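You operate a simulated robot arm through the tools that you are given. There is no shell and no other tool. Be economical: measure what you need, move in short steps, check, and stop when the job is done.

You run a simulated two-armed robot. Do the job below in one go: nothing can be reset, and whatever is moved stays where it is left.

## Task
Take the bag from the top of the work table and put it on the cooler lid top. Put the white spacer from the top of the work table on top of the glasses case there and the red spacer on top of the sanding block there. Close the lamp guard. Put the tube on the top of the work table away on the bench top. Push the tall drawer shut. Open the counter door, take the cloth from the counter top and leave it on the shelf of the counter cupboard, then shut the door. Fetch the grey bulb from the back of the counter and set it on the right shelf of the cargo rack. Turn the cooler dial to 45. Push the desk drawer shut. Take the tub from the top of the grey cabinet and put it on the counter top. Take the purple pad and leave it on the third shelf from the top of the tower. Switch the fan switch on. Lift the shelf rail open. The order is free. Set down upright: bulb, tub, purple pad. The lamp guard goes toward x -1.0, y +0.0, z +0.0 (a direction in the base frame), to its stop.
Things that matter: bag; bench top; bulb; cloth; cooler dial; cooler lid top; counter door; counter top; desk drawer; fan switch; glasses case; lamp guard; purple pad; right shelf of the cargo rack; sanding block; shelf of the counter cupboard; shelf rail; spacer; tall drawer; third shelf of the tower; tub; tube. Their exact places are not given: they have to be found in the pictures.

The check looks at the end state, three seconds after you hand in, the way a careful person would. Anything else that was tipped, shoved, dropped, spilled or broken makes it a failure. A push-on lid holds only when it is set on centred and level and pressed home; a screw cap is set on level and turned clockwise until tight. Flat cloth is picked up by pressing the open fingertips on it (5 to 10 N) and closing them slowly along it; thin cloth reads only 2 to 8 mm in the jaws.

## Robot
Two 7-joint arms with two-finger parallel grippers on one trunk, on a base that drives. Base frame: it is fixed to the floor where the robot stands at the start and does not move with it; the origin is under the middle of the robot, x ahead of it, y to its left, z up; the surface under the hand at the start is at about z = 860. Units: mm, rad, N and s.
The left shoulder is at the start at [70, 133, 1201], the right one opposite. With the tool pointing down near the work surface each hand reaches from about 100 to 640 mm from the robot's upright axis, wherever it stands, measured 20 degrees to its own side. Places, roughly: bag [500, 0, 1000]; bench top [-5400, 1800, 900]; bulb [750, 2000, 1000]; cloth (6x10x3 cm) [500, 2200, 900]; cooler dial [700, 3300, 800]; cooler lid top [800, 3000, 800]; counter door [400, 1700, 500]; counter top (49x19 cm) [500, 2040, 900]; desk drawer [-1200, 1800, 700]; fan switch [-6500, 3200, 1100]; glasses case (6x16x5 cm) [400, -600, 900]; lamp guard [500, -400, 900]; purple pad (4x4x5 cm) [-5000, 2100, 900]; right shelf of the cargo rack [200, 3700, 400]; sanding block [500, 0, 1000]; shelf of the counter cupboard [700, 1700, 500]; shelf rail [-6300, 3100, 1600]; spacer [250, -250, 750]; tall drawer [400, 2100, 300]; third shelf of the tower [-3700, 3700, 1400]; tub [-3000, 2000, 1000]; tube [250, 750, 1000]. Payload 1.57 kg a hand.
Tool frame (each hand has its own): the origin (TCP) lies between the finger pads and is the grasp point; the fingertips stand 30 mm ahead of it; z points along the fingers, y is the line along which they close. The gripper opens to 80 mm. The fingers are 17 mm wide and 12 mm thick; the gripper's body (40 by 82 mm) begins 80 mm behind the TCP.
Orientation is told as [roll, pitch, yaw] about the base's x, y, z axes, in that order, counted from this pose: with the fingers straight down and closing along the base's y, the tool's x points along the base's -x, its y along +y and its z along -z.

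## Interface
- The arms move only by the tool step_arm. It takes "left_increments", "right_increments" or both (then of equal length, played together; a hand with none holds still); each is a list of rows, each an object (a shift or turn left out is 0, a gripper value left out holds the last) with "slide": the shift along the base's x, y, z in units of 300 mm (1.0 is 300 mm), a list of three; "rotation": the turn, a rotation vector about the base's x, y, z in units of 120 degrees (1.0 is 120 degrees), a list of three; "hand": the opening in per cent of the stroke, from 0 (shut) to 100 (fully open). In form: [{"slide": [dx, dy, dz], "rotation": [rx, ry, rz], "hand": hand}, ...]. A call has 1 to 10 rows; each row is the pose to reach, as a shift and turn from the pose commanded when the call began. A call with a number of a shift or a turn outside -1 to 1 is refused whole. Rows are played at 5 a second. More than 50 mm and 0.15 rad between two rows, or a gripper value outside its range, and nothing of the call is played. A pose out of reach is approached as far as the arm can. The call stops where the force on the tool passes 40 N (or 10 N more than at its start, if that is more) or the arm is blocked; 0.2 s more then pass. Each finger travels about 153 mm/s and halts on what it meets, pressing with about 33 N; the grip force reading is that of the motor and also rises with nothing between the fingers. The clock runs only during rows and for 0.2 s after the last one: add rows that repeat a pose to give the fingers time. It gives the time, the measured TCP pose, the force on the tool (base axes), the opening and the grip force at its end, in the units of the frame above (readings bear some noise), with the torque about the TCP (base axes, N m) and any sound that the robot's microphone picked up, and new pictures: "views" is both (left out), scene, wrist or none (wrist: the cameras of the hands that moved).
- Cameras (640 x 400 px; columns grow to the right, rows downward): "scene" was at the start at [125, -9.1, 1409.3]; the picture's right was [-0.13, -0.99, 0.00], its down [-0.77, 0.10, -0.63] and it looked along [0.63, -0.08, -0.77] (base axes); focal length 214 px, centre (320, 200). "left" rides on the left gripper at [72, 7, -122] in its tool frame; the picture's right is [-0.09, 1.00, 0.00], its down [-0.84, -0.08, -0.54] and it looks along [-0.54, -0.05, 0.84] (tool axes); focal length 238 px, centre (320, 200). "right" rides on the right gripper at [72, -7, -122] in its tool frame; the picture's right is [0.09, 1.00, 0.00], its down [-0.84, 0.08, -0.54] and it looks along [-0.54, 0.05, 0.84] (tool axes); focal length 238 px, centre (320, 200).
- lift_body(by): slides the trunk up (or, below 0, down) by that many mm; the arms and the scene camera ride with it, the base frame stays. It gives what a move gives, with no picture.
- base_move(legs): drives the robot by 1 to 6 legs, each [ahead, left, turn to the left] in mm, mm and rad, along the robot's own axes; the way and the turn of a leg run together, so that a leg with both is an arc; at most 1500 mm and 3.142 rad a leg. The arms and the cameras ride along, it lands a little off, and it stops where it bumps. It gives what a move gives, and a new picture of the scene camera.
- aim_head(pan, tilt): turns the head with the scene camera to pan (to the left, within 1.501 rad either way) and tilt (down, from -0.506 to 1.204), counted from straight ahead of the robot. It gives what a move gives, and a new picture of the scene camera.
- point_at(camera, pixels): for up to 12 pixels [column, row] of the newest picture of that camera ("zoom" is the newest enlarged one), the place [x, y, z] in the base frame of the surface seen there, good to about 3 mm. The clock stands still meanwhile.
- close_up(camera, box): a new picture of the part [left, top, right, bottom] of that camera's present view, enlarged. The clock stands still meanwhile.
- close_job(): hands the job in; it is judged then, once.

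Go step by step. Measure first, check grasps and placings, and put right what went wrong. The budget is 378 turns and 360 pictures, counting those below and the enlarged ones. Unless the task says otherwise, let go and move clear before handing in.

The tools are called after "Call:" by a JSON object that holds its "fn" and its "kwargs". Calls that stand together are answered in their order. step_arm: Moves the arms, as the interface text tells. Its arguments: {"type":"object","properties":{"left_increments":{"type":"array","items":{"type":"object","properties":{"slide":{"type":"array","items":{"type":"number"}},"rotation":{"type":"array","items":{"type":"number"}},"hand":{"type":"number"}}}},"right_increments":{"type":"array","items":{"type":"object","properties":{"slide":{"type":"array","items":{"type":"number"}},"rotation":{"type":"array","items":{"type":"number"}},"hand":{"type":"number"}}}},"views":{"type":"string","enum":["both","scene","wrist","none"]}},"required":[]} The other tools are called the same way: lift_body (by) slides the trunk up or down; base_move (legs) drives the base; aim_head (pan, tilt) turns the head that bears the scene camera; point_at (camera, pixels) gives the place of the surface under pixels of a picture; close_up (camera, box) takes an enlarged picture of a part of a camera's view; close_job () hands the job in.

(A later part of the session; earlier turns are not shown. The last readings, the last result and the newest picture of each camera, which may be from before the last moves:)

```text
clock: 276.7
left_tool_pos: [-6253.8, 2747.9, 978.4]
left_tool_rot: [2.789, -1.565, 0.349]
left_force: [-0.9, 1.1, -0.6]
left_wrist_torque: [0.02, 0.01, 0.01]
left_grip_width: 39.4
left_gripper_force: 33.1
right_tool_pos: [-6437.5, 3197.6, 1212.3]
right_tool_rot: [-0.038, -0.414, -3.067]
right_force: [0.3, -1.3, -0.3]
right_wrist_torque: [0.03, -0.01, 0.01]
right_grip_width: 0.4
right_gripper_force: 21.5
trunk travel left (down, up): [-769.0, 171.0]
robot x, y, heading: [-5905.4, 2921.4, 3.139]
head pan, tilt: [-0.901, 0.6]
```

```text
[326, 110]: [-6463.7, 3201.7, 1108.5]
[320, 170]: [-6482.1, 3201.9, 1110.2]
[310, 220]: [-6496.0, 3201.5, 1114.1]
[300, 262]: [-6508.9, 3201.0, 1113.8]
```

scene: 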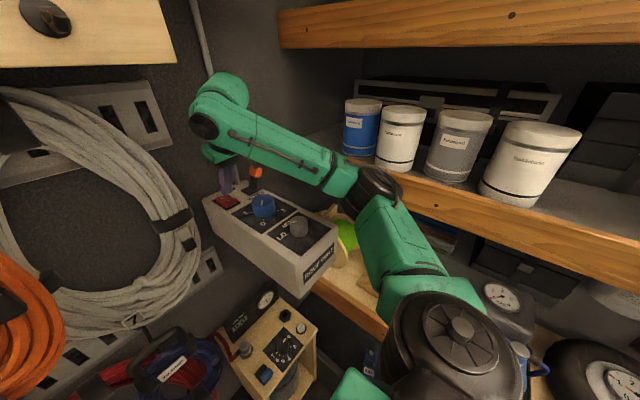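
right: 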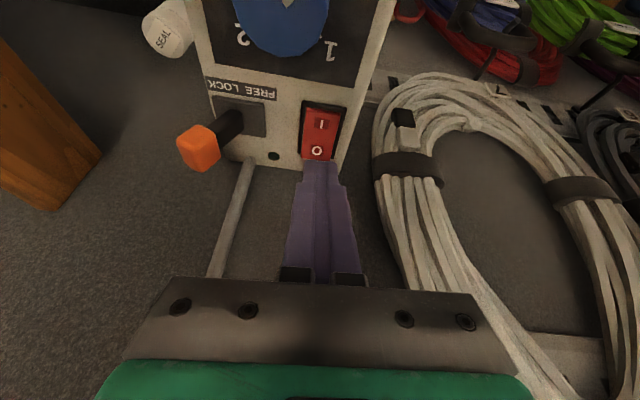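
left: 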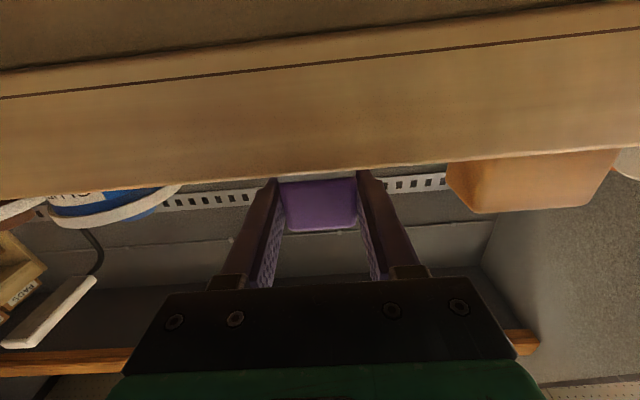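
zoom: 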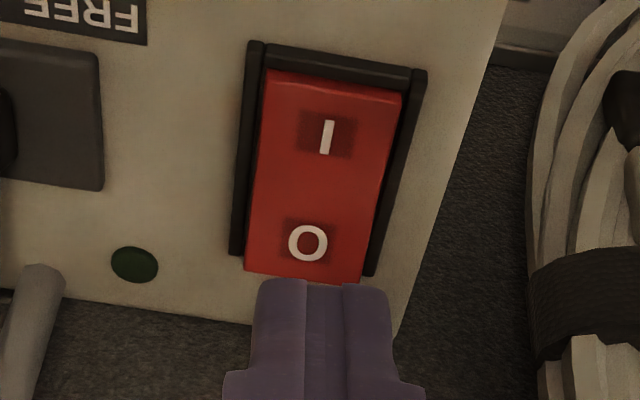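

The rocker flipped (O end now 1114, I end 1108): the fan is on. Next the rail: I back off, raise the trunk, and bring the right hand horizontal below the bar's height.

Call:
{"fn": "base_move", "kwargs": {"legs": [[-160, 0, 0]]}}

Call:
{"fn": "lift_body", "kwargs": {"by": 165}}

Call:
{"fn": "step_arm", "kwargs": {"right_increments": [{"slide": [0.02, -0.03, 0.08], "rotation": [0, 0.07, 0]}, {"slide": [0.04, -0.06, 0.16], "rotation": [0, 0.14, 0]}, {"slide": [0.06, -0.09, 0.24], "rotation": [0, 0.21, 0]}, {"slide": [0.08, -0.12, 0.32], "rotation": [0, 0.28, 0]}, {"slide": [0.1, -0.15, 0.4], "rotation": [0, 0.35, 0]}, {"slide": [0.12, -0.18, 0.48], "rotation": [0, 0.42, 0]}, {"slide": [0.14, -0.21, 0.56], "rotation": [0, 0.49, 0]}, {"slide": [0.15, -0.25, 0.64], "rotation": [0, 0.5525, 0]}], "views": "both"}}

```text
clock: 278.1
left_tool_pos: [-6096.5, 2747.1, 978.6]
left_tool_rot: [2.646, -1.564, 0.493]
left_force: [0.0, -0.2, -1.3]
left_wrist_torque: [0.05, 0.01, 0.04]
left_grip_width: 39.2
left_gripper_force: 33.3
right_tool_pos: [-6281.2, 3199.4, 1210.6]
right_tool_rot: [-0.039, -0.412, -3.065]
right_force: [-0.5, -0.3, -1.0]
right_wrist_torque: [0.0, 0.03, -0.01]
right_grip_width: 0.1
right_gripper_force: 21.4
trunk travel left (down, up): [-769.0, 171.0]
robot x, y, heading: [-5747.5, 2917.0, 3.133]
head pan, tilt: [-0.901, 0.6]
```

scene: 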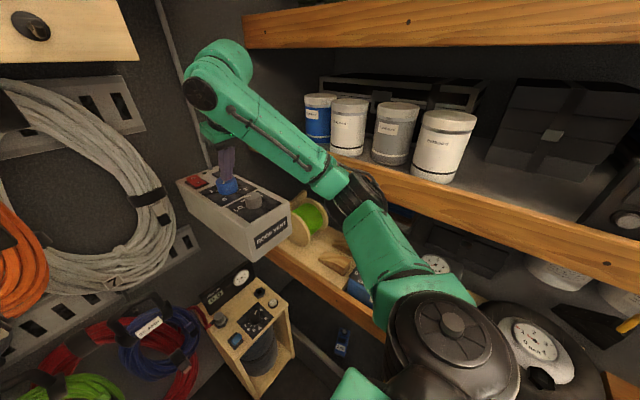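

```text
clock: 280.0
left_tool_pos: [-6093.8, 2745.6, 1144.4]
left_tool_rot: [2.757, -1.563, 0.378]
left_force: [0.5, 0.4, -0.8]
left_wrist_torque: [0.01, 0.02, -0.01]
left_grip_width: 39.1
left_gripper_force: 33.0
right_tool_pos: [-6278.7, 3199.4, 1375.3]
right_tool_rot: [-0.038, -0.412, -3.065]
right_force: [0.2, 0.6, 0.8]
right_wrist_torque: [0.0, 0.0, 0.0]
right_grip_width: 0.2
right_gripper_force: 21.3
trunk travel left (down, up): [-934.0, 6.0]
robot x, y, heading: [-5748.8, 2920.9, 3.135]
head pan, tilt: [-0.901, 0.6]
```

```text
clock: 281.8
left_tool_pos: [-6094.8, 2745.7, 1144.7]
left_tool_rot: [2.835, -1.563, 0.303]
left_force: [0.0, -0.2, -0.9]
left_wrist_torque: [0.0, 0.01, -0.01]
left_grip_width: 39.3
left_gripper_force: 33.0
right_tool_pos: [-6233.0, 3123.5, 1569.2]
right_tool_rot: [-1.636, -1.499, -1.511]
right_force: [-0.2, -1.1, 0.4]
right_wrist_torque: [-0.03, 0.0, -0.04]
right_grip_width: 0.1
right_gripper_force: 21.7
trunk travel left (down, up): [-934.0, 6.0]
robot x, y, heading: [-5744.5, 2918.1, 3.14]
head pan, tilt: [-0.901, 0.6]
```

scene: 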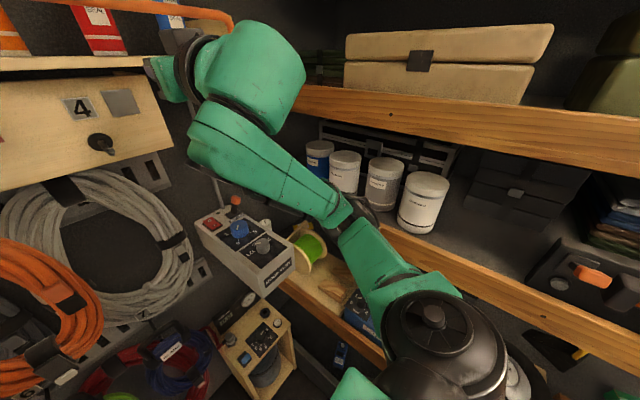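
right: 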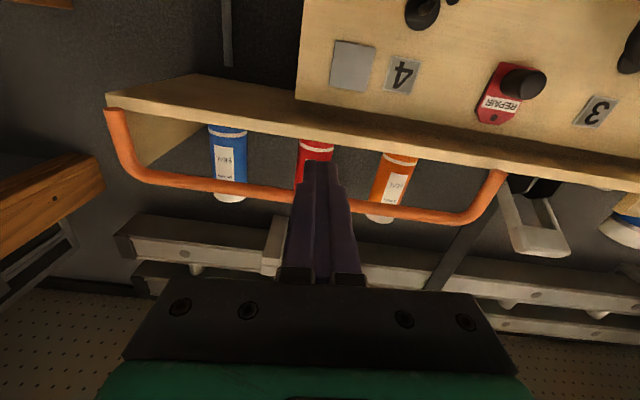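

Call:
{"fn": "close_up", "kwargs": {"camera": "right", "box": [80, 60, 540, 260]}}

Call:
{"fn": "close_up", "kwargs": {"camera": "right", "box": [90, 80, 220, 200]}}

Call:
{"fn": "point_at", "kwargs": {"camera": "right", "pixels": [[260, 192], [260, 140], [400, 210], [500, 175], [115, 115], [395, 165], [230, 165], [420, 160]]}}

```text
1.39 times, centred on (310, 160) of right
```

zoom: 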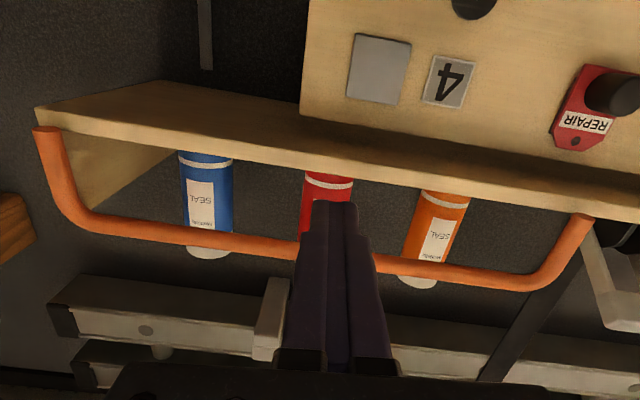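

```text
3.33 times, centred on (155, 140) of right
```

zoom: 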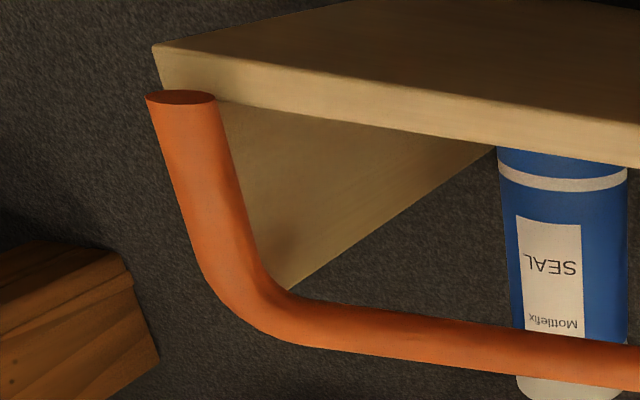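

```text
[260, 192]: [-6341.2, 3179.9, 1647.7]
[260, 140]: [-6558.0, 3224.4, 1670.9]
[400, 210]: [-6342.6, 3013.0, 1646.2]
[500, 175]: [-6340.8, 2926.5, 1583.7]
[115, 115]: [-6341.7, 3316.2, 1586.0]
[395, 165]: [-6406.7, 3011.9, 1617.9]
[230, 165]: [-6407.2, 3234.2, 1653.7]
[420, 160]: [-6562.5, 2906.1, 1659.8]
```

The U-shaped rail has post ends at z≈1578 and bar bottom z≈1645. I slide the closed fingers under the bar.

Call:
{"fn": "step_arm", "kwargs": {"right_increments": [{"slide": [0, 0, 0.09]}, {"slide": [0, 0, 0.17]}, {"slide": [-0.12, 0, 0.17]}, {"slide": [-0.24, 0, 0.17]}, {"slide": [-0.355, 0, 0.17]}], "views": "wrist"}}

```text
clock: 283.0
left_tool_pos: [-6095.3, 2745.2, 1144.8]
left_tool_rot: [2.808, -1.564, 0.329]
left_force: [0.6, -0.2, 0.2]
left_wrist_torque: [0.03, -0.01, 0.0]
left_grip_width: 39.3
left_gripper_force: 33.2
right_tool_pos: [-6343.6, 3123.7, 1618.9]
right_tool_rot: [-1.591, -1.498, -1.56]
right_force: [0.6, -1.2, 0.3]
right_wrist_torque: [0.03, 0.01, 0.01]
right_grip_width: 0.0
right_gripper_force: 21.7
trunk travel left (down, up): [-934.0, 6.0]
robot x, y, heading: [-5743.2, 2916.3, 3.139]
head pan, tilt: [-0.901, 0.6]
```

right: 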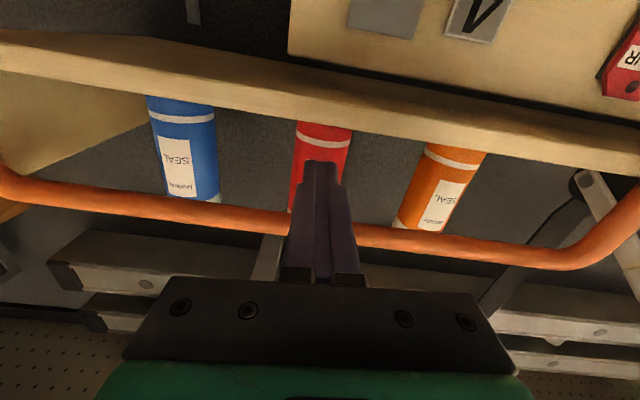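

The fingers are under the bar. I lift slowly.

Call:
{"fn": "step_arm", "kwargs": {"right_increments": [{"slide": [0, 0, 0.04]}, {"slide": [0, 0, 0.08]}, {"slide": [0, 0, 0.12]}, {"slide": [0, 0, 0.16]}, {"slide": [0, 0, 0.2]}, {"slide": [0, 0, 0.24]}], "views": "wrist"}}

```text
clock: 283.6
left_tool_pos: [-6094.4, 2747.3, 1145.3]
left_tool_rot: [2.687, -1.562, 0.452]
left_force: [-0.3, -0.3, -0.4]
left_wrist_torque: [0.0, 0.0, 0.02]
left_grip_width: 39.2
left_gripper_force: 32.9
right_tool_pos: [-6344.5, 3125.0, 1633.2]
right_tool_rot: [-1.235, -1.495, -1.914]
right_force: [1.8, 0.6, -5.4]
right_wrist_torque: [-0.04, 0.0, -0.02]
right_grip_width: 0.0
right_gripper_force: 21.8
trunk travel left (down, up): [-934.0, 6.0]
robot x, y, heading: [-5747.6, 2918.0, 3.135]
head pan, tilt: [-0.901, 0.6]
stopped in row 3 (right hand): the force on the tool passed its limit at 48 N (the readings are from after the stop); the commanded pose is now the measured one
```

right: 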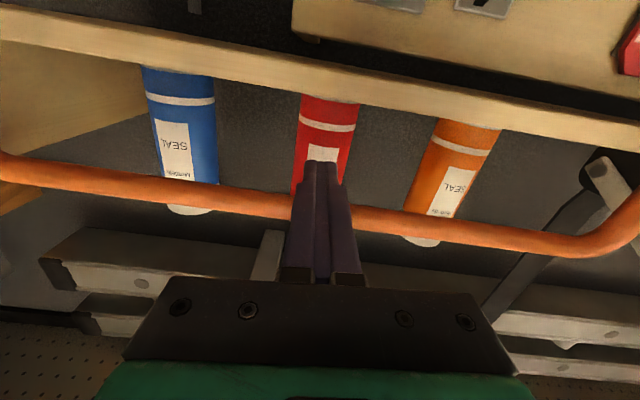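

The bar resists a straight lift at its middle (48 N). I withdraw and roll the hand so the jaws can grip the bar and feel which way it moves.

Call:
{"fn": "step_arm", "kwargs": {"right_increments": [{"slide": [0, 0, -0.06]}, {"slide": [0.12, 0, -0.06]}, {"slide": [0.24, 0, -0.06]}, {"slide": [0.36, 0, -0.06]}], "views": "none"}}

Call:
{"fn": "step_arm", "kwargs": {"right_increments": [{"slide": [0, 0, 0.01], "rotation": [-0.071, 0, 0]}, {"slide": [0, 0, 0.02], "rotation": [-0.142, 0, 0]}, {"slide": [0, 0, 0.03], "rotation": [-0.213, 0, 0]}, {"slide": [0, 0, 0.04], "rotation": [-0.284, 0, 0]}, {"slide": [0, 0, 0.05], "rotation": [-0.355, 0, 0]}, {"slide": [0, 0, 0.06], "rotation": [-0.426, 0, 0]}, {"slide": [0, 0, 0.07], "rotation": [-0.497, 0, 0]}, {"slide": [0, 0, 0.08], "rotation": [-0.568, 0, 0]}, {"slide": [0, 0, 0.09], "rotation": [-0.639, 0, 0]}, {"slide": [0, 0, 0.1], "rotation": [-0.71, 0, 0], "hand": 60}], "views": "both"}}

```text
clock: 284.6
left_tool_pos: [-6093.9, 2746.3, 1144.0]
left_tool_rot: [2.813, -1.563, 0.324]
left_force: [0.4, 0.2, -0.2]
left_wrist_torque: [-0.01, -0.02, 0.02]
left_grip_width: 39.4
left_gripper_force: 32.9
right_tool_pos: [-6234.4, 3124.0, 1618.3]
right_tool_rot: [-1.271, -1.496, -1.88]
right_force: [0.0, 0.8, -0.2]
right_wrist_torque: [0.0, 0.0, -0.02]
right_grip_width: 0.2
right_gripper_force: 21.2
trunk travel left (down, up): [-934.0, 6.0]
robot x, y, heading: [-5745.0, 2918.5, 3.135]
head pan, tilt: [-0.901, 0.6]
```

```text
clock: 286.8
left_tool_pos: [-6094.3, 2745.6, 1144.3]
left_tool_rot: [2.817, -1.56, 0.321]
left_force: [-0.1, 0.1, 0.2]
left_wrist_torque: [0.01, 0.0, -0.04]
left_grip_width: 39.0
left_gripper_force: 32.6
right_tool_pos: [-6237.2, 3121.6, 1646.8]
right_tool_rot: [1.56, -0.154, 1.594]
right_force: [0.0, 0.0, 0.1]
right_wrist_torque: [0.01, 0.0, 0.01]
right_grip_width: 47.8
right_gripper_force: 0.0
trunk travel left (down, up): [-934.0, 6.0]
robot x, y, heading: [-5742.8, 2920.7, 3.136]
head pan, tilt: [-0.901, 0.6]
```

scene: 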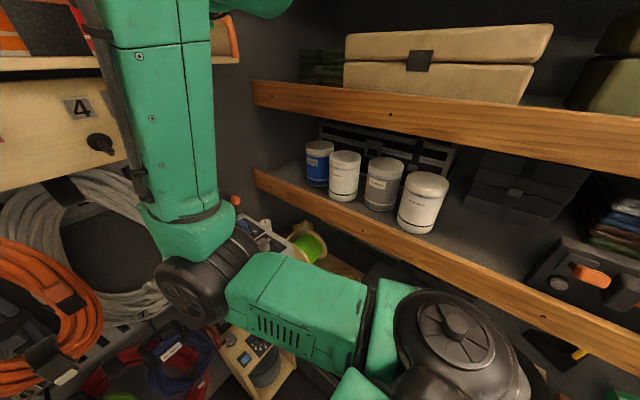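
right: 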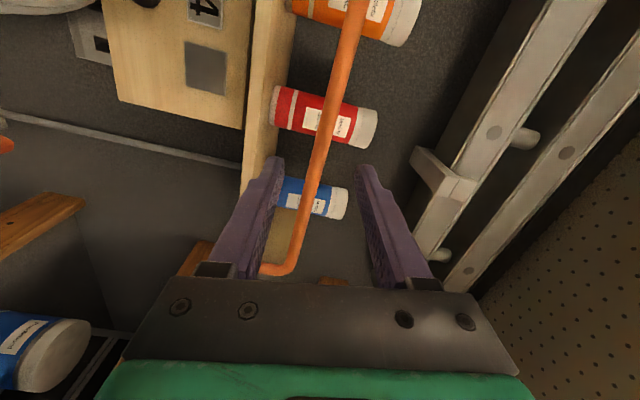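

The jaws now straddle the bar's height. I slide in and grip the bar.

Call:
{"fn": "step_arm", "kwargs": {"right_increments": [{"slide": [-0.1, 0, 0.01], "hand": 60}, {"slide": [-0.2, 0, 0.01]}, {"slide": [-0.3, 0, 0.01]}, {"slide": [-0.345, 0, 0.01]}, {"slide": [-0.345, 0, 0.01], "hand": 0}, {"slide": [-0.345, 0, 0.01], "hand": 0}, {"slide": [-0.345, 0, 0.01], "hand": 0}], "views": "wrist"}}

```text
clock: 288.4
left_tool_pos: [-6095.1, 2746.6, 1144.9]
left_tool_rot: [2.749, -1.562, 0.391]
left_force: [0.2, -0.8, -0.1]
left_wrist_torque: [-0.02, -0.01, 0.02]
left_grip_width: 39.3
left_gripper_force: 32.9
right_tool_pos: [-6342.1, 3122.1, 1650.8]
right_tool_rot: [1.56, -0.155, 1.595]
right_force: [-1.4, 0.6, 2.6]
right_wrist_torque: [-0.71, 0.11, 0.41]
right_grip_width: 18.0
right_gripper_force: 33.0
trunk travel left (down, up): [-934.0, 6.0]
robot x, y, heading: [-5742.8, 2923.7, 3.133]
head pan, tilt: [-0.901, 0.6]
```

right: 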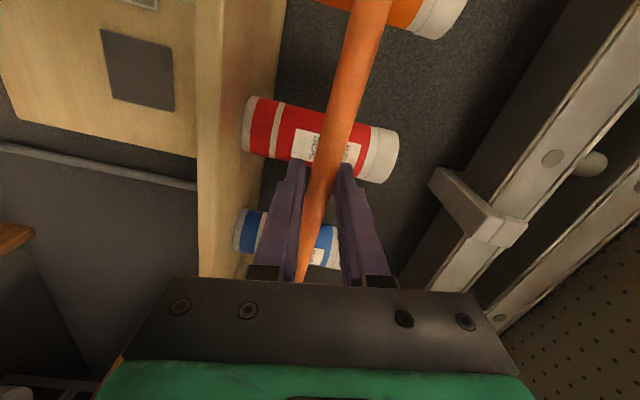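

Call:
{"fn": "step_arm", "kwargs": {"right_increments": [{"slide": [0.02, 0, 0]}, {"slide": [0.04, 0, -0.002]}, {"slide": [0.06, 0, -0.005]}, {"slide": [0.08, 0, -0.008]}], "views": "none"}}

```text
clock: 289.4
left_tool_pos: [-6095.0, 2747.2, 1144.9]
left_tool_rot: [2.701, -1.561, 0.438]
left_force: [0.3, -0.1, -0.3]
left_wrist_torque: [-0.04, 0.01, 0.0]
left_grip_width: 39.2
left_gripper_force: 33.0
right_tool_pos: [-6318.5, 3122.7, 1647.4]
right_tool_rot: [1.558, -0.155, 1.594]
right_force: [-2.3, 1.7, 1.3]
right_wrist_torque: [-0.58, 0.2, 0.31]
right_grip_width: 18.1
right_gripper_force: 32.6
trunk travel left (down, up): [-934.0, 6.0]
robot x, y, heading: [-5745.0, 2919.5, 3.134]
head pan, tilt: [-0.901, 0.6]
```

Call:
{"fn": "step_arm", "kwargs": {"right_increments": [{"slide": [0.03, 0, -0.008]}, {"slide": [0.06, 0, -0.02]}], "views": "both"}}

Call:
{"fn": "aim_head", "kwargs": {"pan": -0.5, "tilt": 0.0}}

```text
clock: 290.0
left_tool_pos: [-6096.0, 2747.2, 1143.9]
left_tool_rot: [2.692, -1.565, 0.446]
left_force: [1.1, 0.0, 0.4]
left_wrist_torque: [-0.01, 0.01, -0.04]
left_grip_width: 39.1
left_gripper_force: 32.9
right_tool_pos: [-6300.3, 3123.9, 1639.5]
right_tool_rot: [1.559, -0.154, 1.595]
right_force: [-0.9, 0.5, -0.9]
right_wrist_torque: [-0.58, 0.13, 0.19]
right_grip_width: 18.2
right_gripper_force: 32.9
trunk travel left (down, up): [-934.0, 6.0]
robot x, y, heading: [-5744.8, 2922.2, 3.137]
head pan, tilt: [-0.901, 0.6]
```

scene: 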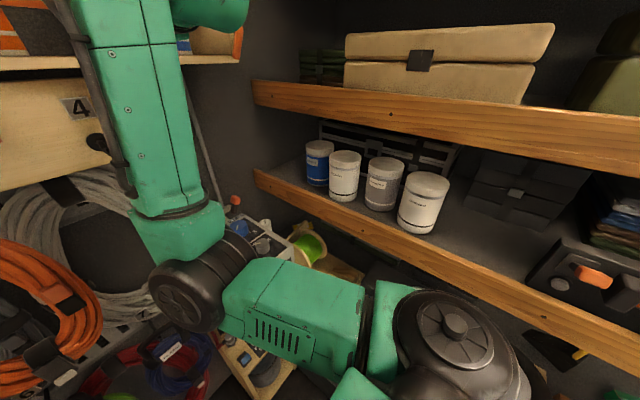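
right: 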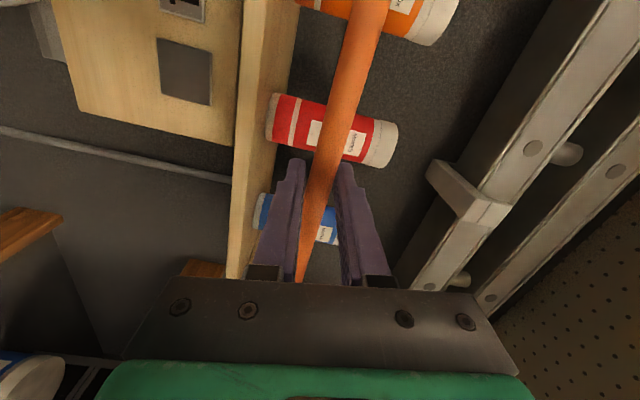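

```text
clock: 291.0
left_tool_pos: [-6095.7, 2746.6, 1144.6]
left_tool_rot: [2.7, -1.564, 0.439]
left_force: [-0.2, -0.3, 0.7]
left_wrist_torque: [0.01, -0.05, 0.03]
left_grip_width: 39.2
left_gripper_force: 32.8
right_tool_pos: [-6300.2, 3124.4, 1639.7]
right_tool_rot: [1.559, -0.156, 1.593]
right_force: [0.1, -1.0, -4.4]
right_wrist_torque: [-0.63, -0.22, -0.01]
right_grip_width: 18.0
right_gripper_force: 32.8
trunk travel left (down, up): [-934.0, 6.0]
robot x, y, heading: [-5745.8, 2918.0, 3.135]
head pan, tilt: [-0.499, 0.0]
```

scene: 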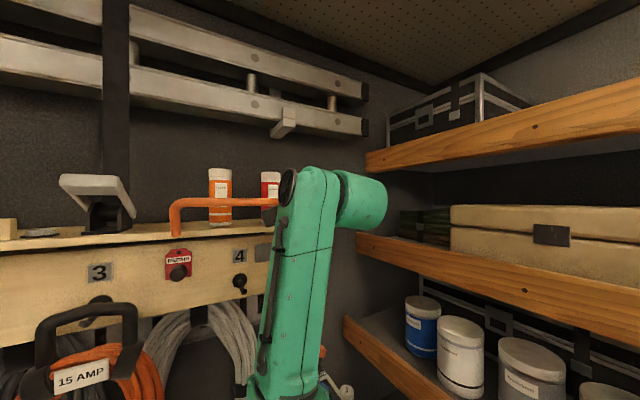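

The rail swings outward about its post ends (2 N only). I follow the arc (r≈68) down.

Call:
{"fn": "step_arm", "kwargs": {"right_increments": [{"slide": [0.03, 0, -0.035]}, {"slide": [0.057, 0, -0.077]}, {"slide": [0.073, 0, -0.11]}, {"slide": [0.08, 0, -0.15]}, {"slide": [0.085, 0, -0.19]}], "views": "scene"}}

```text
clock: 292.2
left_tool_pos: [-6092.9, 2746.8, 1145.1]
left_tool_rot: [2.809, -1.56, 0.327]
left_force: [-0.7, -0.2, -0.8]
left_wrist_torque: [0.0, -0.01, 0.05]
left_grip_width: 39.1
left_gripper_force: 32.7
right_tool_pos: [-6269.3, 3123.2, 1585.8]
right_tool_rot: [1.563, -0.155, 1.593]
right_force: [4.8, 0.8, 1.2]
right_wrist_torque: [-0.66, 0.12, -0.09]
right_grip_width: 18.1
right_gripper_force: 33.1
trunk travel left (down, up): [-934.0, 6.0]
robot x, y, heading: [-5744.3, 2921.0, 3.141]
head pan, tilt: [-0.499, 0.0]
```

scene: 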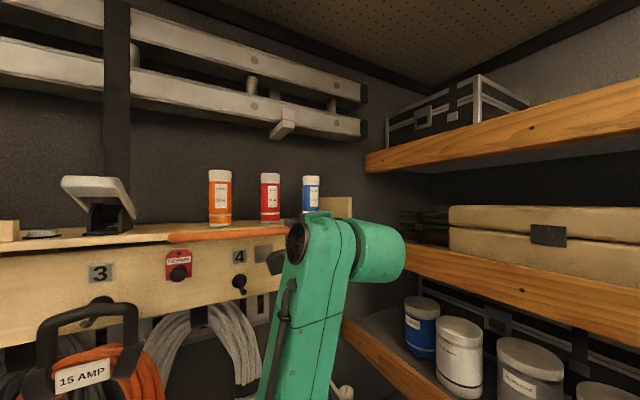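

The rail lies at about 90°. I follow further to find its stop.

Call:
{"fn": "step_arm", "kwargs": {"right_increments": [{"slide": [-0.003, 0, -0.04]}, {"slide": [-0.013, 0, -0.077]}, {"slide": [-0.03, 0, -0.112]}, {"slide": [-0.053, 0, -0.147]}, {"slide": [-0.08, 0, -0.172]}, {"slide": [-0.113, 0, -0.196]}], "views": "scene"}}

```text
clock: 292.8
left_tool_pos: [-6092.9, 2747.1, 1143.8]
left_tool_rot: [2.78, -1.564, 0.361]
left_force: [-0.5, 0.1, -0.8]
left_wrist_torque: [-0.01, -0.02, 0.01]
left_grip_width: 39.4
left_gripper_force: 33.0
right_tool_pos: [-6272.2, 3125.1, 1573.5]
right_tool_rot: [1.593, -0.154, 1.589]
right_force: [-0.4, 0.9, 10.3]
right_wrist_torque: [-0.71, 0.09, 0.14]
right_grip_width: 18.0
right_gripper_force: 32.9
trunk travel left (down, up): [-934.0, 6.0]
robot x, y, heading: [-5745.7, 2917.4, 3.135]
head pan, tilt: [-0.499, 0.0]
stopped in row 2 (right hand): the force on the tool passed its limit at 52 N (the readings are from after the stop); the commanded pose is now the measured one
```

scene: 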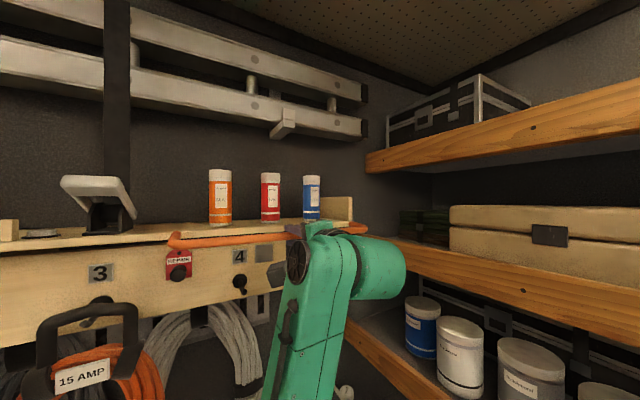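

It reached its stop (52 N) at about 95°. I release and withdraw.

Call:
{"fn": "step_arm", "kwargs": {"right_increments": [{"slide": [0, 0, 0], "hand": 70}, {"slide": [0, 0, 0], "hand": 70}, {"slide": [0.1, 0, 0]}, {"slide": [0.22, 0, 0]}, {"slide": [0.34, 0, 0]}], "views": "both"}}

```text
clock: 294.0
left_tool_pos: [-6092.9, 2747.0, 1145.5]
left_tool_rot: [2.807, -1.562, 0.329]
left_force: [0.4, 0.4, -0.4]
left_wrist_torque: [-0.01, 0.01, 0.0]
left_grip_width: 39.1
left_gripper_force: 32.2
right_tool_pos: [-6170.2, 3122.0, 1571.0]
right_tool_rot: [1.588, -0.156, 1.591]
right_force: [0.2, -0.8, -0.1]
right_wrist_torque: [-0.03, -0.03, -0.01]
right_grip_width: 55.7
right_gripper_force: 0.2
trunk travel left (down, up): [-934.0, 6.0]
robot x, y, heading: [-5741.5, 2916.2, 3.134]
head pan, tilt: [-0.499, 0.0]
```

scene: 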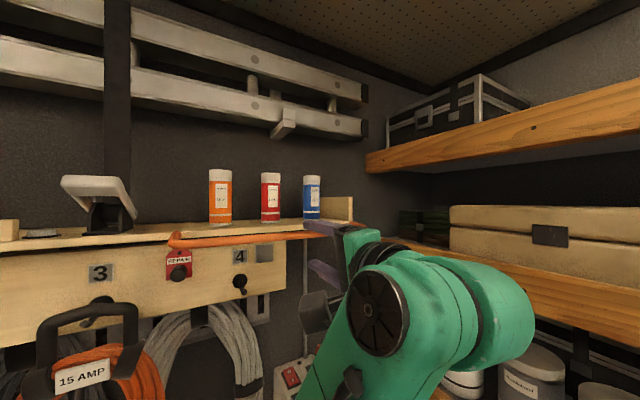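
right: 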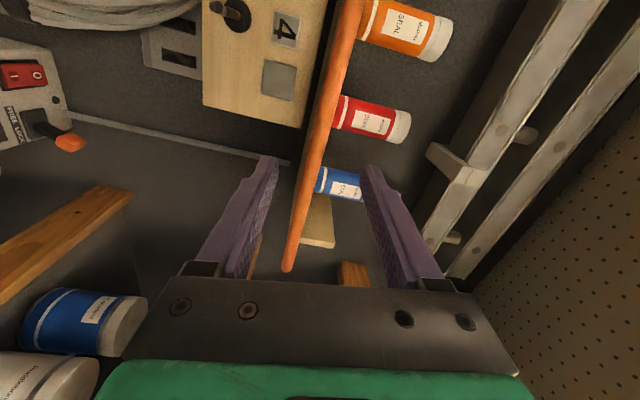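

The rail is open. I back off and roll the right hand back toward its normal pose.

Call:
{"fn": "base_move", "kwargs": {"legs": [[-300, 0, 0]]}}

Call:
{"fn": "step_arm", "kwargs": {"right_increments": [{"slide": [0, 0, -0.03], "rotation": [0.071, 0, 0], "hand": 0}, {"slide": [0, 0, -0.06], "rotation": [0.142, 0, 0]}, {"slide": [0, 0, -0.1], "rotation": [0.213, 0, 0]}, {"slide": [0, 0, -0.15], "rotation": [0.284, 0, 0]}, {"slide": [0, 0, -0.2], "rotation": [0.355, 0, 0]}, {"slide": [0, 0, -0.25], "rotation": [0.426, 0, 0]}, {"slide": [0, 0, -0.3], "rotation": [0.497, 0, 0]}, {"slide": [0, 0, -0.35], "rotation": [0.568, 0, 0]}, {"slide": [0, 0, -0.4], "rotation": [0.639, 0, 0]}, {"slide": [0, 0, -0.45], "rotation": [0.71, 0, 0]}], "views": "none"}}

Call:
{"fn": "step_arm", "kwargs": {"right_increments": [{"slide": [0, 0, -0.03], "rotation": [0, -0.07, 0]}, {"slide": [0, 0, -0.06], "rotation": [0, -0.14, 0]}, {"slide": [0, 0, -0.1], "rotation": [0, -0.21, 0]}, {"slide": [0, 0, -0.14], "rotation": [0, -0.28, 0]}, {"slide": [0, 0, -0.18], "rotation": [0, -0.35, 0]}, {"slide": [0, 0, -0.22], "rotation": [0, -0.42, 0]}, {"slide": [0, 0, -0.26], "rotation": [0, -0.49, 0]}, {"slide": [0, 0, -0.3], "rotation": [0, -0.56, 0]}, {"slide": [0, 0, -0.34], "rotation": [0, -0.63, 0]}, {"slide": [0, 0, -0.36], "rotation": [0, -0.7, 0]}], "views": "scene"}}

```text
clock: 296.1
left_tool_pos: [-5796.6, 2745.3, 1143.6]
left_tool_rot: [2.647, -1.566, 0.49]
left_force: [-0.4, -0.1, -0.5]
left_wrist_torque: [0.0, -0.02, 0.0]
left_grip_width: 39.1
left_gripper_force: 32.9
right_tool_pos: [-5873.2, 3121.1, 1569.2]
right_tool_rot: [1.586, -0.157, 1.589]
right_force: [-0.4, 0.6, -0.3]
right_wrist_torque: [0.0, 0.02, 0.02]
right_grip_width: 56.1
right_gripper_force: 0.0
trunk travel left (down, up): [-934.0, 6.0]
robot x, y, heading: [-5437.8, 2916.2, 3.139]
head pan, tilt: [-0.499, 0.0]
```

scene: 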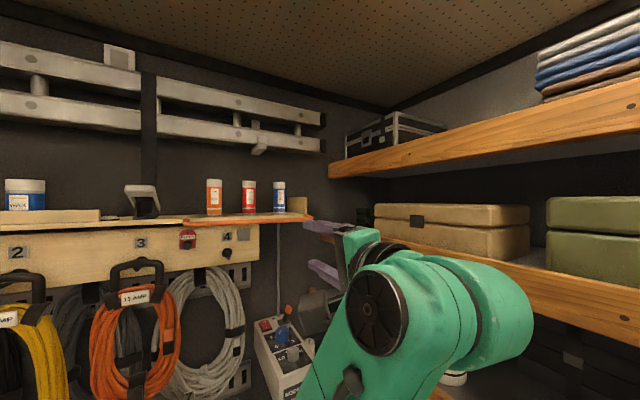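

```text
clock: 298.3
left_tool_pos: [-5793.1, 2744.9, 1143.3]
left_tool_rot: [2.743, -1.562, 0.396]
left_force: [0.0, 0.7, -1.5]
left_wrist_torque: [0.01, -0.02, -0.01]
left_grip_width: 39.2
left_gripper_force: 33.2
right_tool_pos: [-5885.1, 3116.7, 1488.3]
right_tool_rot: [-1.628, -1.523, -1.539]
right_force: [-0.6, -0.5, -0.3]
right_wrist_torque: [-0.01, -0.02, 0.0]
right_grip_width: 0.0
right_gripper_force: 21.5
right hand out of reach, approached as far as the arm can: row 6, 7, 8, 9, 10
trunk travel left (down, up): [-934.0, 6.0]
robot x, y, heading: [-5444.9, 2919.2, 3.136]
head pan, tilt: [-0.499, 0.0]
```

```text
clock: 300.5
left_tool_pos: [-5793.5, 2746.2, 1143.6]
left_tool_rot: [2.712, -1.563, 0.428]
left_force: [-0.1, 0.4, -0.4]
left_wrist_torque: [-0.02, 0.01, 0.05]
left_grip_width: 39.4
left_gripper_force: 33.2
right_tool_pos: [-5990.8, 3139.6, 1432.9]
right_tool_rot: [0.013, -0.155, -3.129]
right_force: [0.5, 0.7, -0.2]
right_wrist_torque: [0.0, -0.01, 0.0]
right_grip_width: 0.0
right_gripper_force: 20.7
right hand out of reach, approached as far as the arm can: row 2, 3, 4, 5, 6, 7, 8, 9, 10
trunk travel left (down, up): [-934.0, 6.0]
robot x, y, heading: [-5444.8, 2920.0, 3.134]
head pan, tilt: [-0.499, 0.0]
```

scene: 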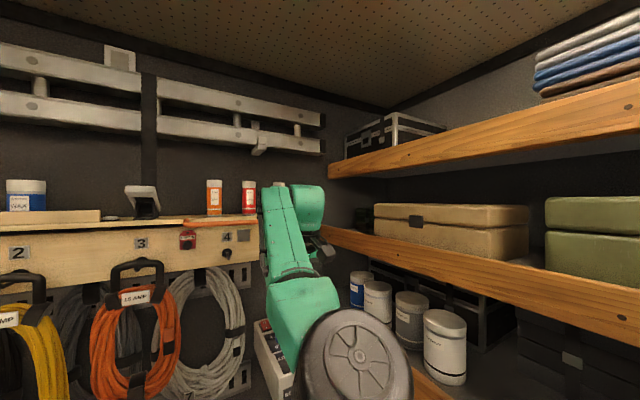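

Call:
{"fn": "step_arm", "kwargs": {"right_increments": [{"slide": [0.02, 0.03, 0], "rotation": [0, 0.07, 0]}, {"slide": [0.04, 0.06, 0.0], "rotation": [0, 0.14, 0]}, {"slide": [0.06, 0.1, 0.01], "rotation": [0, 0.21, 0]}, {"slide": [0.09, 0.14, 0.01], "rotation": [0, 0.28, 0]}, {"slide": [0.12, 0.18, 0.02], "rotation": [0, 0.35, 0]}, {"slide": [0.15, 0.22, 0.02], "rotation": [0, 0.42, 0]}, {"slide": [0.18, 0.26, 0.03], "rotation": [0, 0.49, 0]}, {"slide": [0.2, 0.3, 0.03], "rotation": [0, 0.56, 0]}, {"slide": [0.22, 0.3, 0.04], "rotation": [0, 0.58, 0]}, {"slide": [0.237, 0.3, 0.04], "rotation": [0, 0.58, 0]}], "views": "none"}}

Call:
{"fn": "step_arm", "kwargs": {"right_increments": [{"slide": [0, 0, -0.03], "rotation": [0, -0.065, 0]}, {"slide": [0, 0, -0.06], "rotation": [0, -0.13, 0]}, {"slide": [0, 0, -0.1], "rotation": [0, -0.195, 0]}, {"slide": [0, 0, -0.14], "rotation": [0, -0.26, 0]}, {"slide": [0, 0, -0.18], "rotation": [0, -0.325, 0]}, {"slide": [0, 0, -0.22], "rotation": [0, -0.39, 0]}, {"slide": [0, 0, -0.26], "rotation": [0, -0.455, 0]}, {"slide": [0, 0, -0.3], "rotation": [0, -0.52, 0]}, {"slide": [0, 0, -0.34], "rotation": [0, -0.585, 0]}, {"slide": [0, 0, -0.36], "rotation": [0, -0.642, 0]}], "views": "scene"}}

```text
clock: 302.7
left_tool_pos: [-5793.4, 2745.4, 1144.7]
left_tool_rot: [2.783, -1.562, 0.353]
left_force: [-0.6, 0.2, -0.4]
left_wrist_torque: [0.0, -0.01, 0.0]
left_grip_width: 39.0
left_gripper_force: 32.4
right_tool_pos: [-5917.8, 3227.7, 1444.2]
right_tool_rot: [-0.039, -1.37, -3.086]
right_force: [0.6, -0.6, -0.5]
right_wrist_torque: [0.02, -0.02, -0.01]
right_grip_width: 0.0
right_gripper_force: 21.6
right hand out of reach, approached as far as the arm can: row 1, 2, 3, 4, 5, 6
trunk travel left (down, up): [-934.0, 6.0]
robot x, y, heading: [-5442.6, 2917.2, 3.134]
head pan, tilt: [-0.499, 0.0]
```

```text
clock: 304.9
left_tool_pos: [-5794.3, 2745.1, 1144.5]
left_tool_rot: [2.786, -1.562, 0.35]
left_force: [-0.4, 0.0, -0.4]
left_wrist_torque: [0.0, 0.02, -0.02]
left_grip_width: 39.1
left_gripper_force: 33.3
right_tool_pos: [-5913.5, 3240.0, 1335.7]
right_tool_rot: [0.016, -0.024, -3.132]
right_force: [0.5, 0.6, 0.5]
right_wrist_torque: [0.03, -0.02, 0.01]
right_grip_width: 0.3
right_gripper_force: 21.2
right hand out of reach, approached as far as the arm can: row 2, 3, 4, 5, 6, 7, 8, 9, 10
trunk travel left (down, up): [-934.0, 6.0]
robot x, y, heading: [-5445.6, 2920.8, 3.133]
head pan, tilt: [-0.499, 0.0]
```

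scene: 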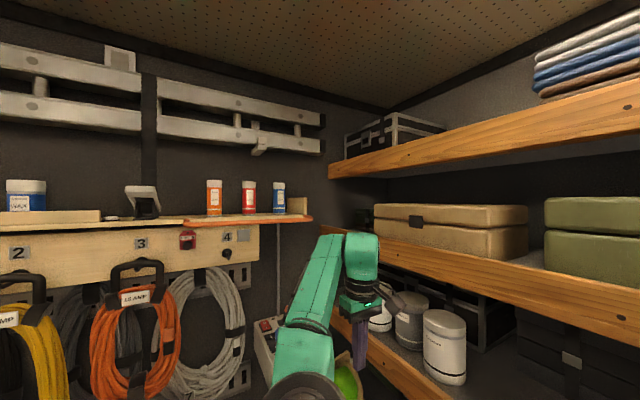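

Rail shown open at (250,222). The right arm is clear for travel; I drive back to the tower.

Call:
{"fn": "base_move", "kwargs": {"legs": [[-600, 160, 0], [-1180, 0, 0], [0, 0, -1.566]]}}

Call:
{"fn": "aim_head", "kwargs": {"pan": 0.1, "tilt": 0.1}}

```text
clock: 316.0
left_tool_pos: [-4047.7, 2883.0, 1144.1]
left_tool_rot: [3.008, -1.563, -0.627]
left_force: [0.8, 1.1, -0.5]
left_wrist_torque: [0.01, 0.0, -0.02]
left_grip_width: 39.1
left_gripper_force: 33.0
right_tool_pos: [-3800.7, 3323.8, 1334.8]
right_tool_rot: [0.018, -0.023, 2.413]
right_force: [-0.8, -5.2, -0.7]
right_wrist_torque: [0.39, -0.04, -0.03]
right_grip_width: 0.2
right_gripper_force: 21.2
trunk travel left (down, up): [-934.0, 6.0]
robot x, y, heading: [-3675.2, 2769.7, 2.383]
head pan, tilt: [-0.499, 0.0]
stopped in leg 3: the robot was blocked; the commanded pose is now the measured one
```

scene: 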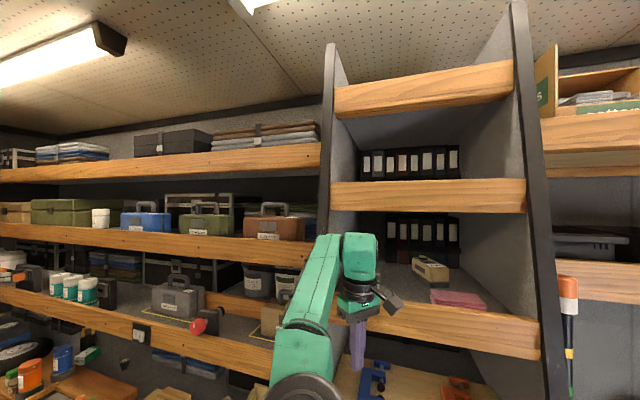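

```text
clock: 317.0
left_tool_pos: [-4047.7, 2883.7, 1144.9]
left_tool_rot: [3.056, -1.563, -0.674]
left_force: [0.2, 0.1, -0.1]
left_wrist_torque: [0.0, 0.04, -0.03]
left_grip_width: 39.1
left_gripper_force: 33.7
right_tool_pos: [-3799.3, 3323.9, 1335.9]
right_tool_rot: [0.017, -0.024, 2.413]
right_force: [-1.5, -6.3, 0.4]
right_wrist_torque: [0.46, -0.07, -0.05]
right_grip_width: 0.1
right_gripper_force: 21.6
trunk travel left (down, up): [-934.0, 6.0]
robot x, y, heading: [-3675.7, 2771.4, 2.384]
head pan, tilt: [0.099, 0.099]
```

scene: 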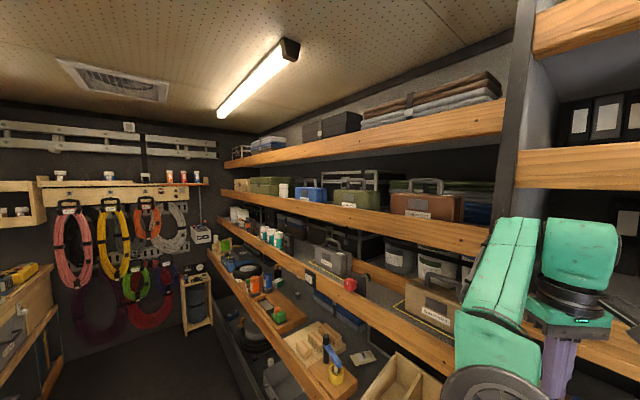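

The right hand touched the tower's lip. I back away from it, then finish the turn.

Call:
{"fn": "base_move", "kwargs": {"legs": [[-140, 145, 0], [0, 0, -0.813]]}}

Call:
{"fn": "aim_head", "kwargs": {"pan": 0.1, "tilt": 0.2}}

```text
clock: 320.8
left_tool_pos: [-3845.4, 2919.2, 1144.6]
left_tool_rot: [2.842, -1.563, -1.282]
left_force: [-0.3, 0.6, -0.2]
left_wrist_torque: [0.01, 0.01, -0.02]
left_grip_width: 39.2
left_gripper_force: 33.4
right_tool_pos: [-3355.4, 3039.0, 1335.5]
right_tool_rot: [0.015, -0.022, 1.592]
right_force: [0.1, -0.3, 0.5]
right_wrist_torque: [-0.01, 0.01, -0.03]
right_grip_width: 0.0
right_gripper_force: 21.2
trunk travel left (down, up): [-934.0, 6.0]
robot x, y, heading: [-3678.9, 2567.3, 1.559]
head pan, tilt: [0.099, 0.099]
```

scene: 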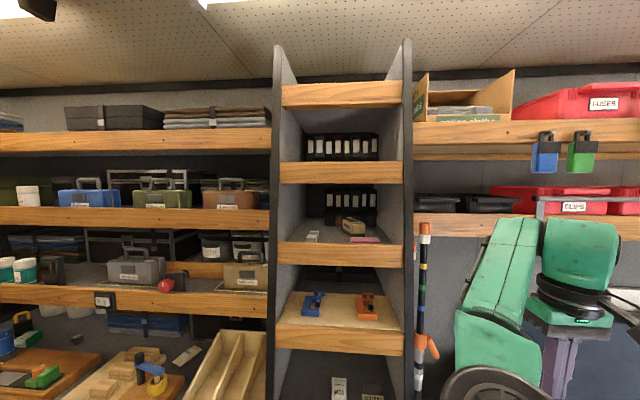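

```text
clock: 321.4
left_tool_pos: [-3846.8, 2919.7, 1144.5]
left_tool_rot: [2.813, -1.563, -1.252]
left_force: [0.1, -0.2, -0.1]
left_wrist_torque: [-0.01, 0.01, 0.04]
left_grip_width: 39.4
left_gripper_force: 33.1
right_tool_pos: [-3354.2, 3038.6, 1336.5]
right_tool_rot: [0.017, -0.023, 1.591]
right_force: [-0.3, -0.9, 0.2]
right_wrist_torque: [0.03, 0.01, 0.02]
right_grip_width: 0.1
right_gripper_force: 20.3
trunk travel left (down, up): [-934.0, 6.0]
robot x, y, heading: [-3675.7, 2571.1, 1.557]
head pan, tilt: [0.099, 0.201]
```

scene: 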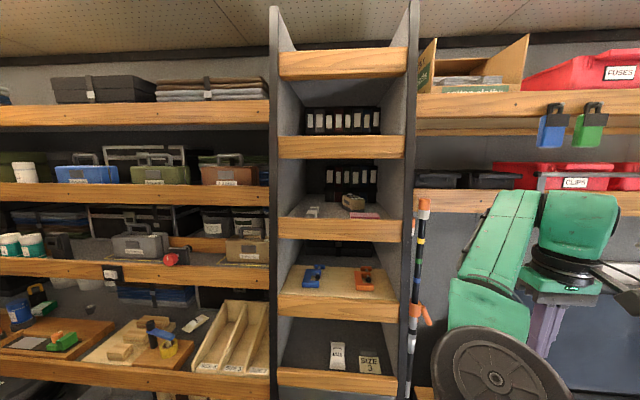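

Call:
{"fn": "close_up", "kwargs": {"camera": "scene", "box": [265, 150, 425, 250]}}

Call:
{"fn": "point_at", "kwargs": {"camera": "scene", "pixels": [[340, 214], [340, 220], [300, 215], [312, 208], [330, 212], [355, 205], [365, 215], [385, 214], [283, 215], [395, 215], [340, 229], [340, 158]]}}

```text
4.00 times, centred on (345, 200) of scene
```

zoom: 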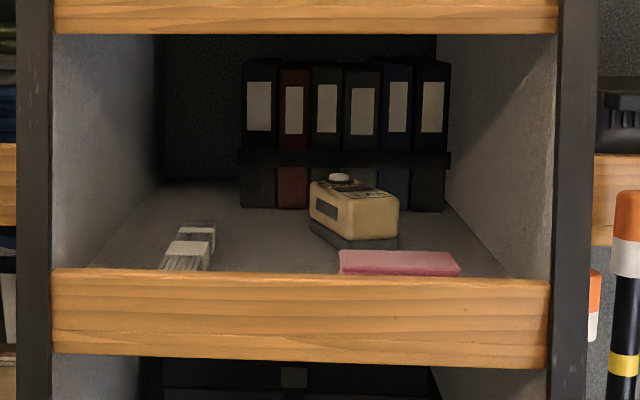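

```text
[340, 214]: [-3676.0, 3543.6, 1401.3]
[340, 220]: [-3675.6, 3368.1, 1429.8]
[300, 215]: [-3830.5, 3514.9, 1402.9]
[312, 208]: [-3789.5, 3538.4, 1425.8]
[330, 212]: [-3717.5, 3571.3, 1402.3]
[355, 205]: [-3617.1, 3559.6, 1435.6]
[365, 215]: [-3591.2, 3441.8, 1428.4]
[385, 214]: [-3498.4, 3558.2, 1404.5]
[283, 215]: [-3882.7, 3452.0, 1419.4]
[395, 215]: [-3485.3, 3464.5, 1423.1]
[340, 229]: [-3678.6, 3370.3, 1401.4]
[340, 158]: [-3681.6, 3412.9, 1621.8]
```

The third shelf's surface is z 1402 behind a lip at 1433; free room is around (-3705,3440). I plan to set the pad with the hand pitched 25° down over the lip. I check the area right of the tower first.

Call:
{"fn": "point_at", "kwargs": {"camera": "scene", "pixels": [[440, 195], [480, 198], [424, 240], [440, 260], [545, 150], [610, 205], [420, 315]]}}

Call:
{"fn": "base_move", "kwargs": {"legs": [[200, -35, 0.012]]}}

```text
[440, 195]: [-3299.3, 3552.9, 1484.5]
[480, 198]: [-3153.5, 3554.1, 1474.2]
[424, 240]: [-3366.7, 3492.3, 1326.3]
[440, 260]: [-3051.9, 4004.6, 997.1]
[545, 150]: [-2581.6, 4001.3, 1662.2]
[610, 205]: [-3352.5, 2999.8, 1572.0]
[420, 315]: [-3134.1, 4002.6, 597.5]
```

```text
clock: 323.0
left_tool_pos: [-3814.4, 3112.0, 1144.6]
left_tool_rot: [2.959, -1.562, -1.386]
left_force: [0.5, -0.3, -0.9]
left_wrist_torque: [-0.01, -0.04, 0.01]
left_grip_width: 39.1
left_gripper_force: 33.1
right_tool_pos: [-3324.2, 3235.0, 1337.2]
right_tool_rot: [0.018, -0.026, 1.602]
right_force: [0.4, -0.5, -0.1]
right_wrist_torque: [0.06, -0.02, -0.01]
right_grip_width: 0.2
right_gripper_force: 21.1
trunk travel left (down, up): [-934.0, 6.0]
robot x, y, heading: [-3640.9, 2766.5, 1.571]
head pan, tilt: [0.099, 0.201]
```

scene: 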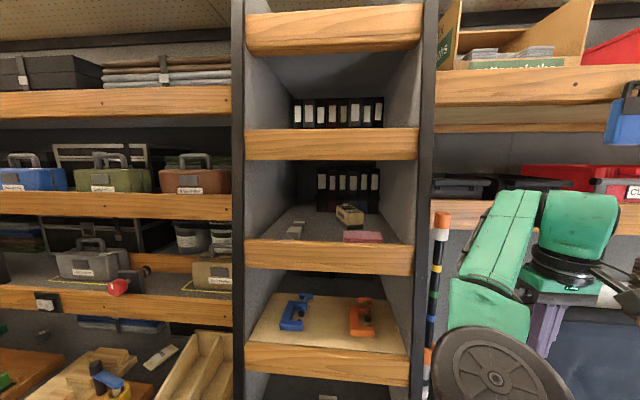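

I raise the left hand with the pad and line it up with the free spot.

Call:
{"fn": "step_arm", "kwargs": {"left_increments": [{"slide": [0.05, 0, 0.14]}, {"slide": [0.1, 0, 0.28]}, {"slide": [0.15, 0, 0.42]}, {"slide": [0.2, 0, 0.56]}, {"slide": [0.26, 0, 0.7]}, {"slide": [0.31, 0.02, 0.84]}, {"slide": [0.363, 0.05, 0.98]}], "views": "none"}}

Call:
{"fn": "step_arm", "kwargs": {"left_increments": [{"slide": [0, 0.05, 0.05], "rotation": [-0.05, 0, 0]}, {"slide": [0, 0.1, 0.1], "rotation": [-0.1, 0, 0]}, {"slide": [0, 0.2, 0.18], "rotation": [-0.15, 0, 0]}, {"slide": [0, 0.3, 0.2], "rotation": [-0.208, 0, 0]}, {"slide": [0, 0.42, 0.2], "rotation": [-0.208, 0, 0]}, {"slide": [0, 0.52, 0.2], "rotation": [-0.208, 0, 0]}], "views": "both"}}

```text
clock: 324.2
left_tool_pos: [-3737.9, 3125.1, 1160.2]
left_tool_rot: [0.775, -1.397, 0.778]
left_force: [0.0, -0.6, -0.7]
left_wrist_torque: [0.0, -0.01, 0.02]
left_grip_width: 39.1
left_gripper_force: 33.1
left hand out of reach, approached as far as the arm can: row 2, 3, 4, 5
right_tool_pos: [-3321.9, 3240.2, 1334.8]
right_tool_rot: [0.02, -0.022, 1.605]
right_force: [-0.3, -1.2, -1.0]
right_wrist_torque: [0.0, 0.04, -0.02]
right_grip_width: 0.0
right_gripper_force: 21.6
trunk travel left (down, up): [-934.0, 6.0]
robot x, y, heading: [-3635.7, 2767.9, 1.574]
head pan, tilt: [0.099, 0.201]
stopped in row 5 (left hand): the arm was blocked; the commanded pose is now the measured one
```

```text
clock: 325.8
left_tool_pos: [-3768.5, 3280.7, 1203.9]
left_tool_rot: [0.379, -0.95, 1.196]
left_force: [0.1, -0.6, -0.8]
left_wrist_torque: [0.03, 0.0, 0.01]
left_grip_width: 39.2
left_gripper_force: 32.5
right_tool_pos: [-3323.6, 3239.8, 1335.3]
right_tool_rot: [0.017, -0.023, 1.603]
right_force: [1.0, 0.2, 0.1]
right_wrist_torque: [0.01, -0.01, 0.0]
right_grip_width: 0.3
right_gripper_force: 21.4
trunk travel left (down, up): [-934.0, 6.0]
robot x, y, heading: [-3638.2, 2766.8, 1.568]
head pan, tilt: [0.099, 0.201]
stopped in row 6 (left hand): the arm was blocked; the commanded pose is now the measured one
```

scene: 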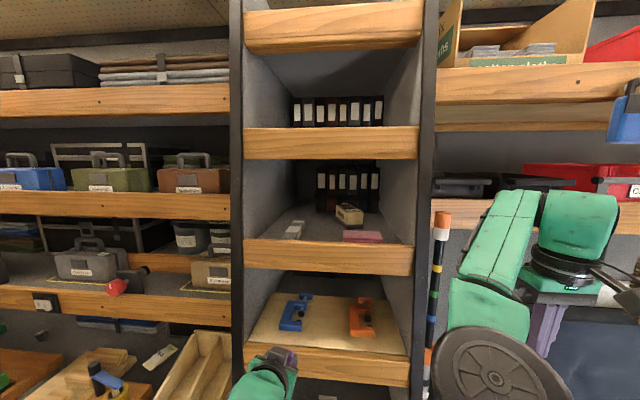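
left: 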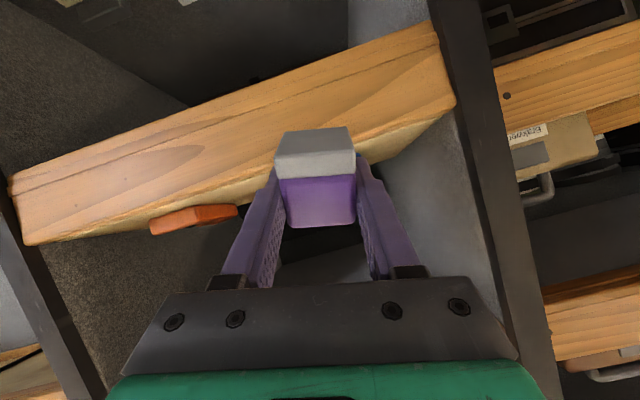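

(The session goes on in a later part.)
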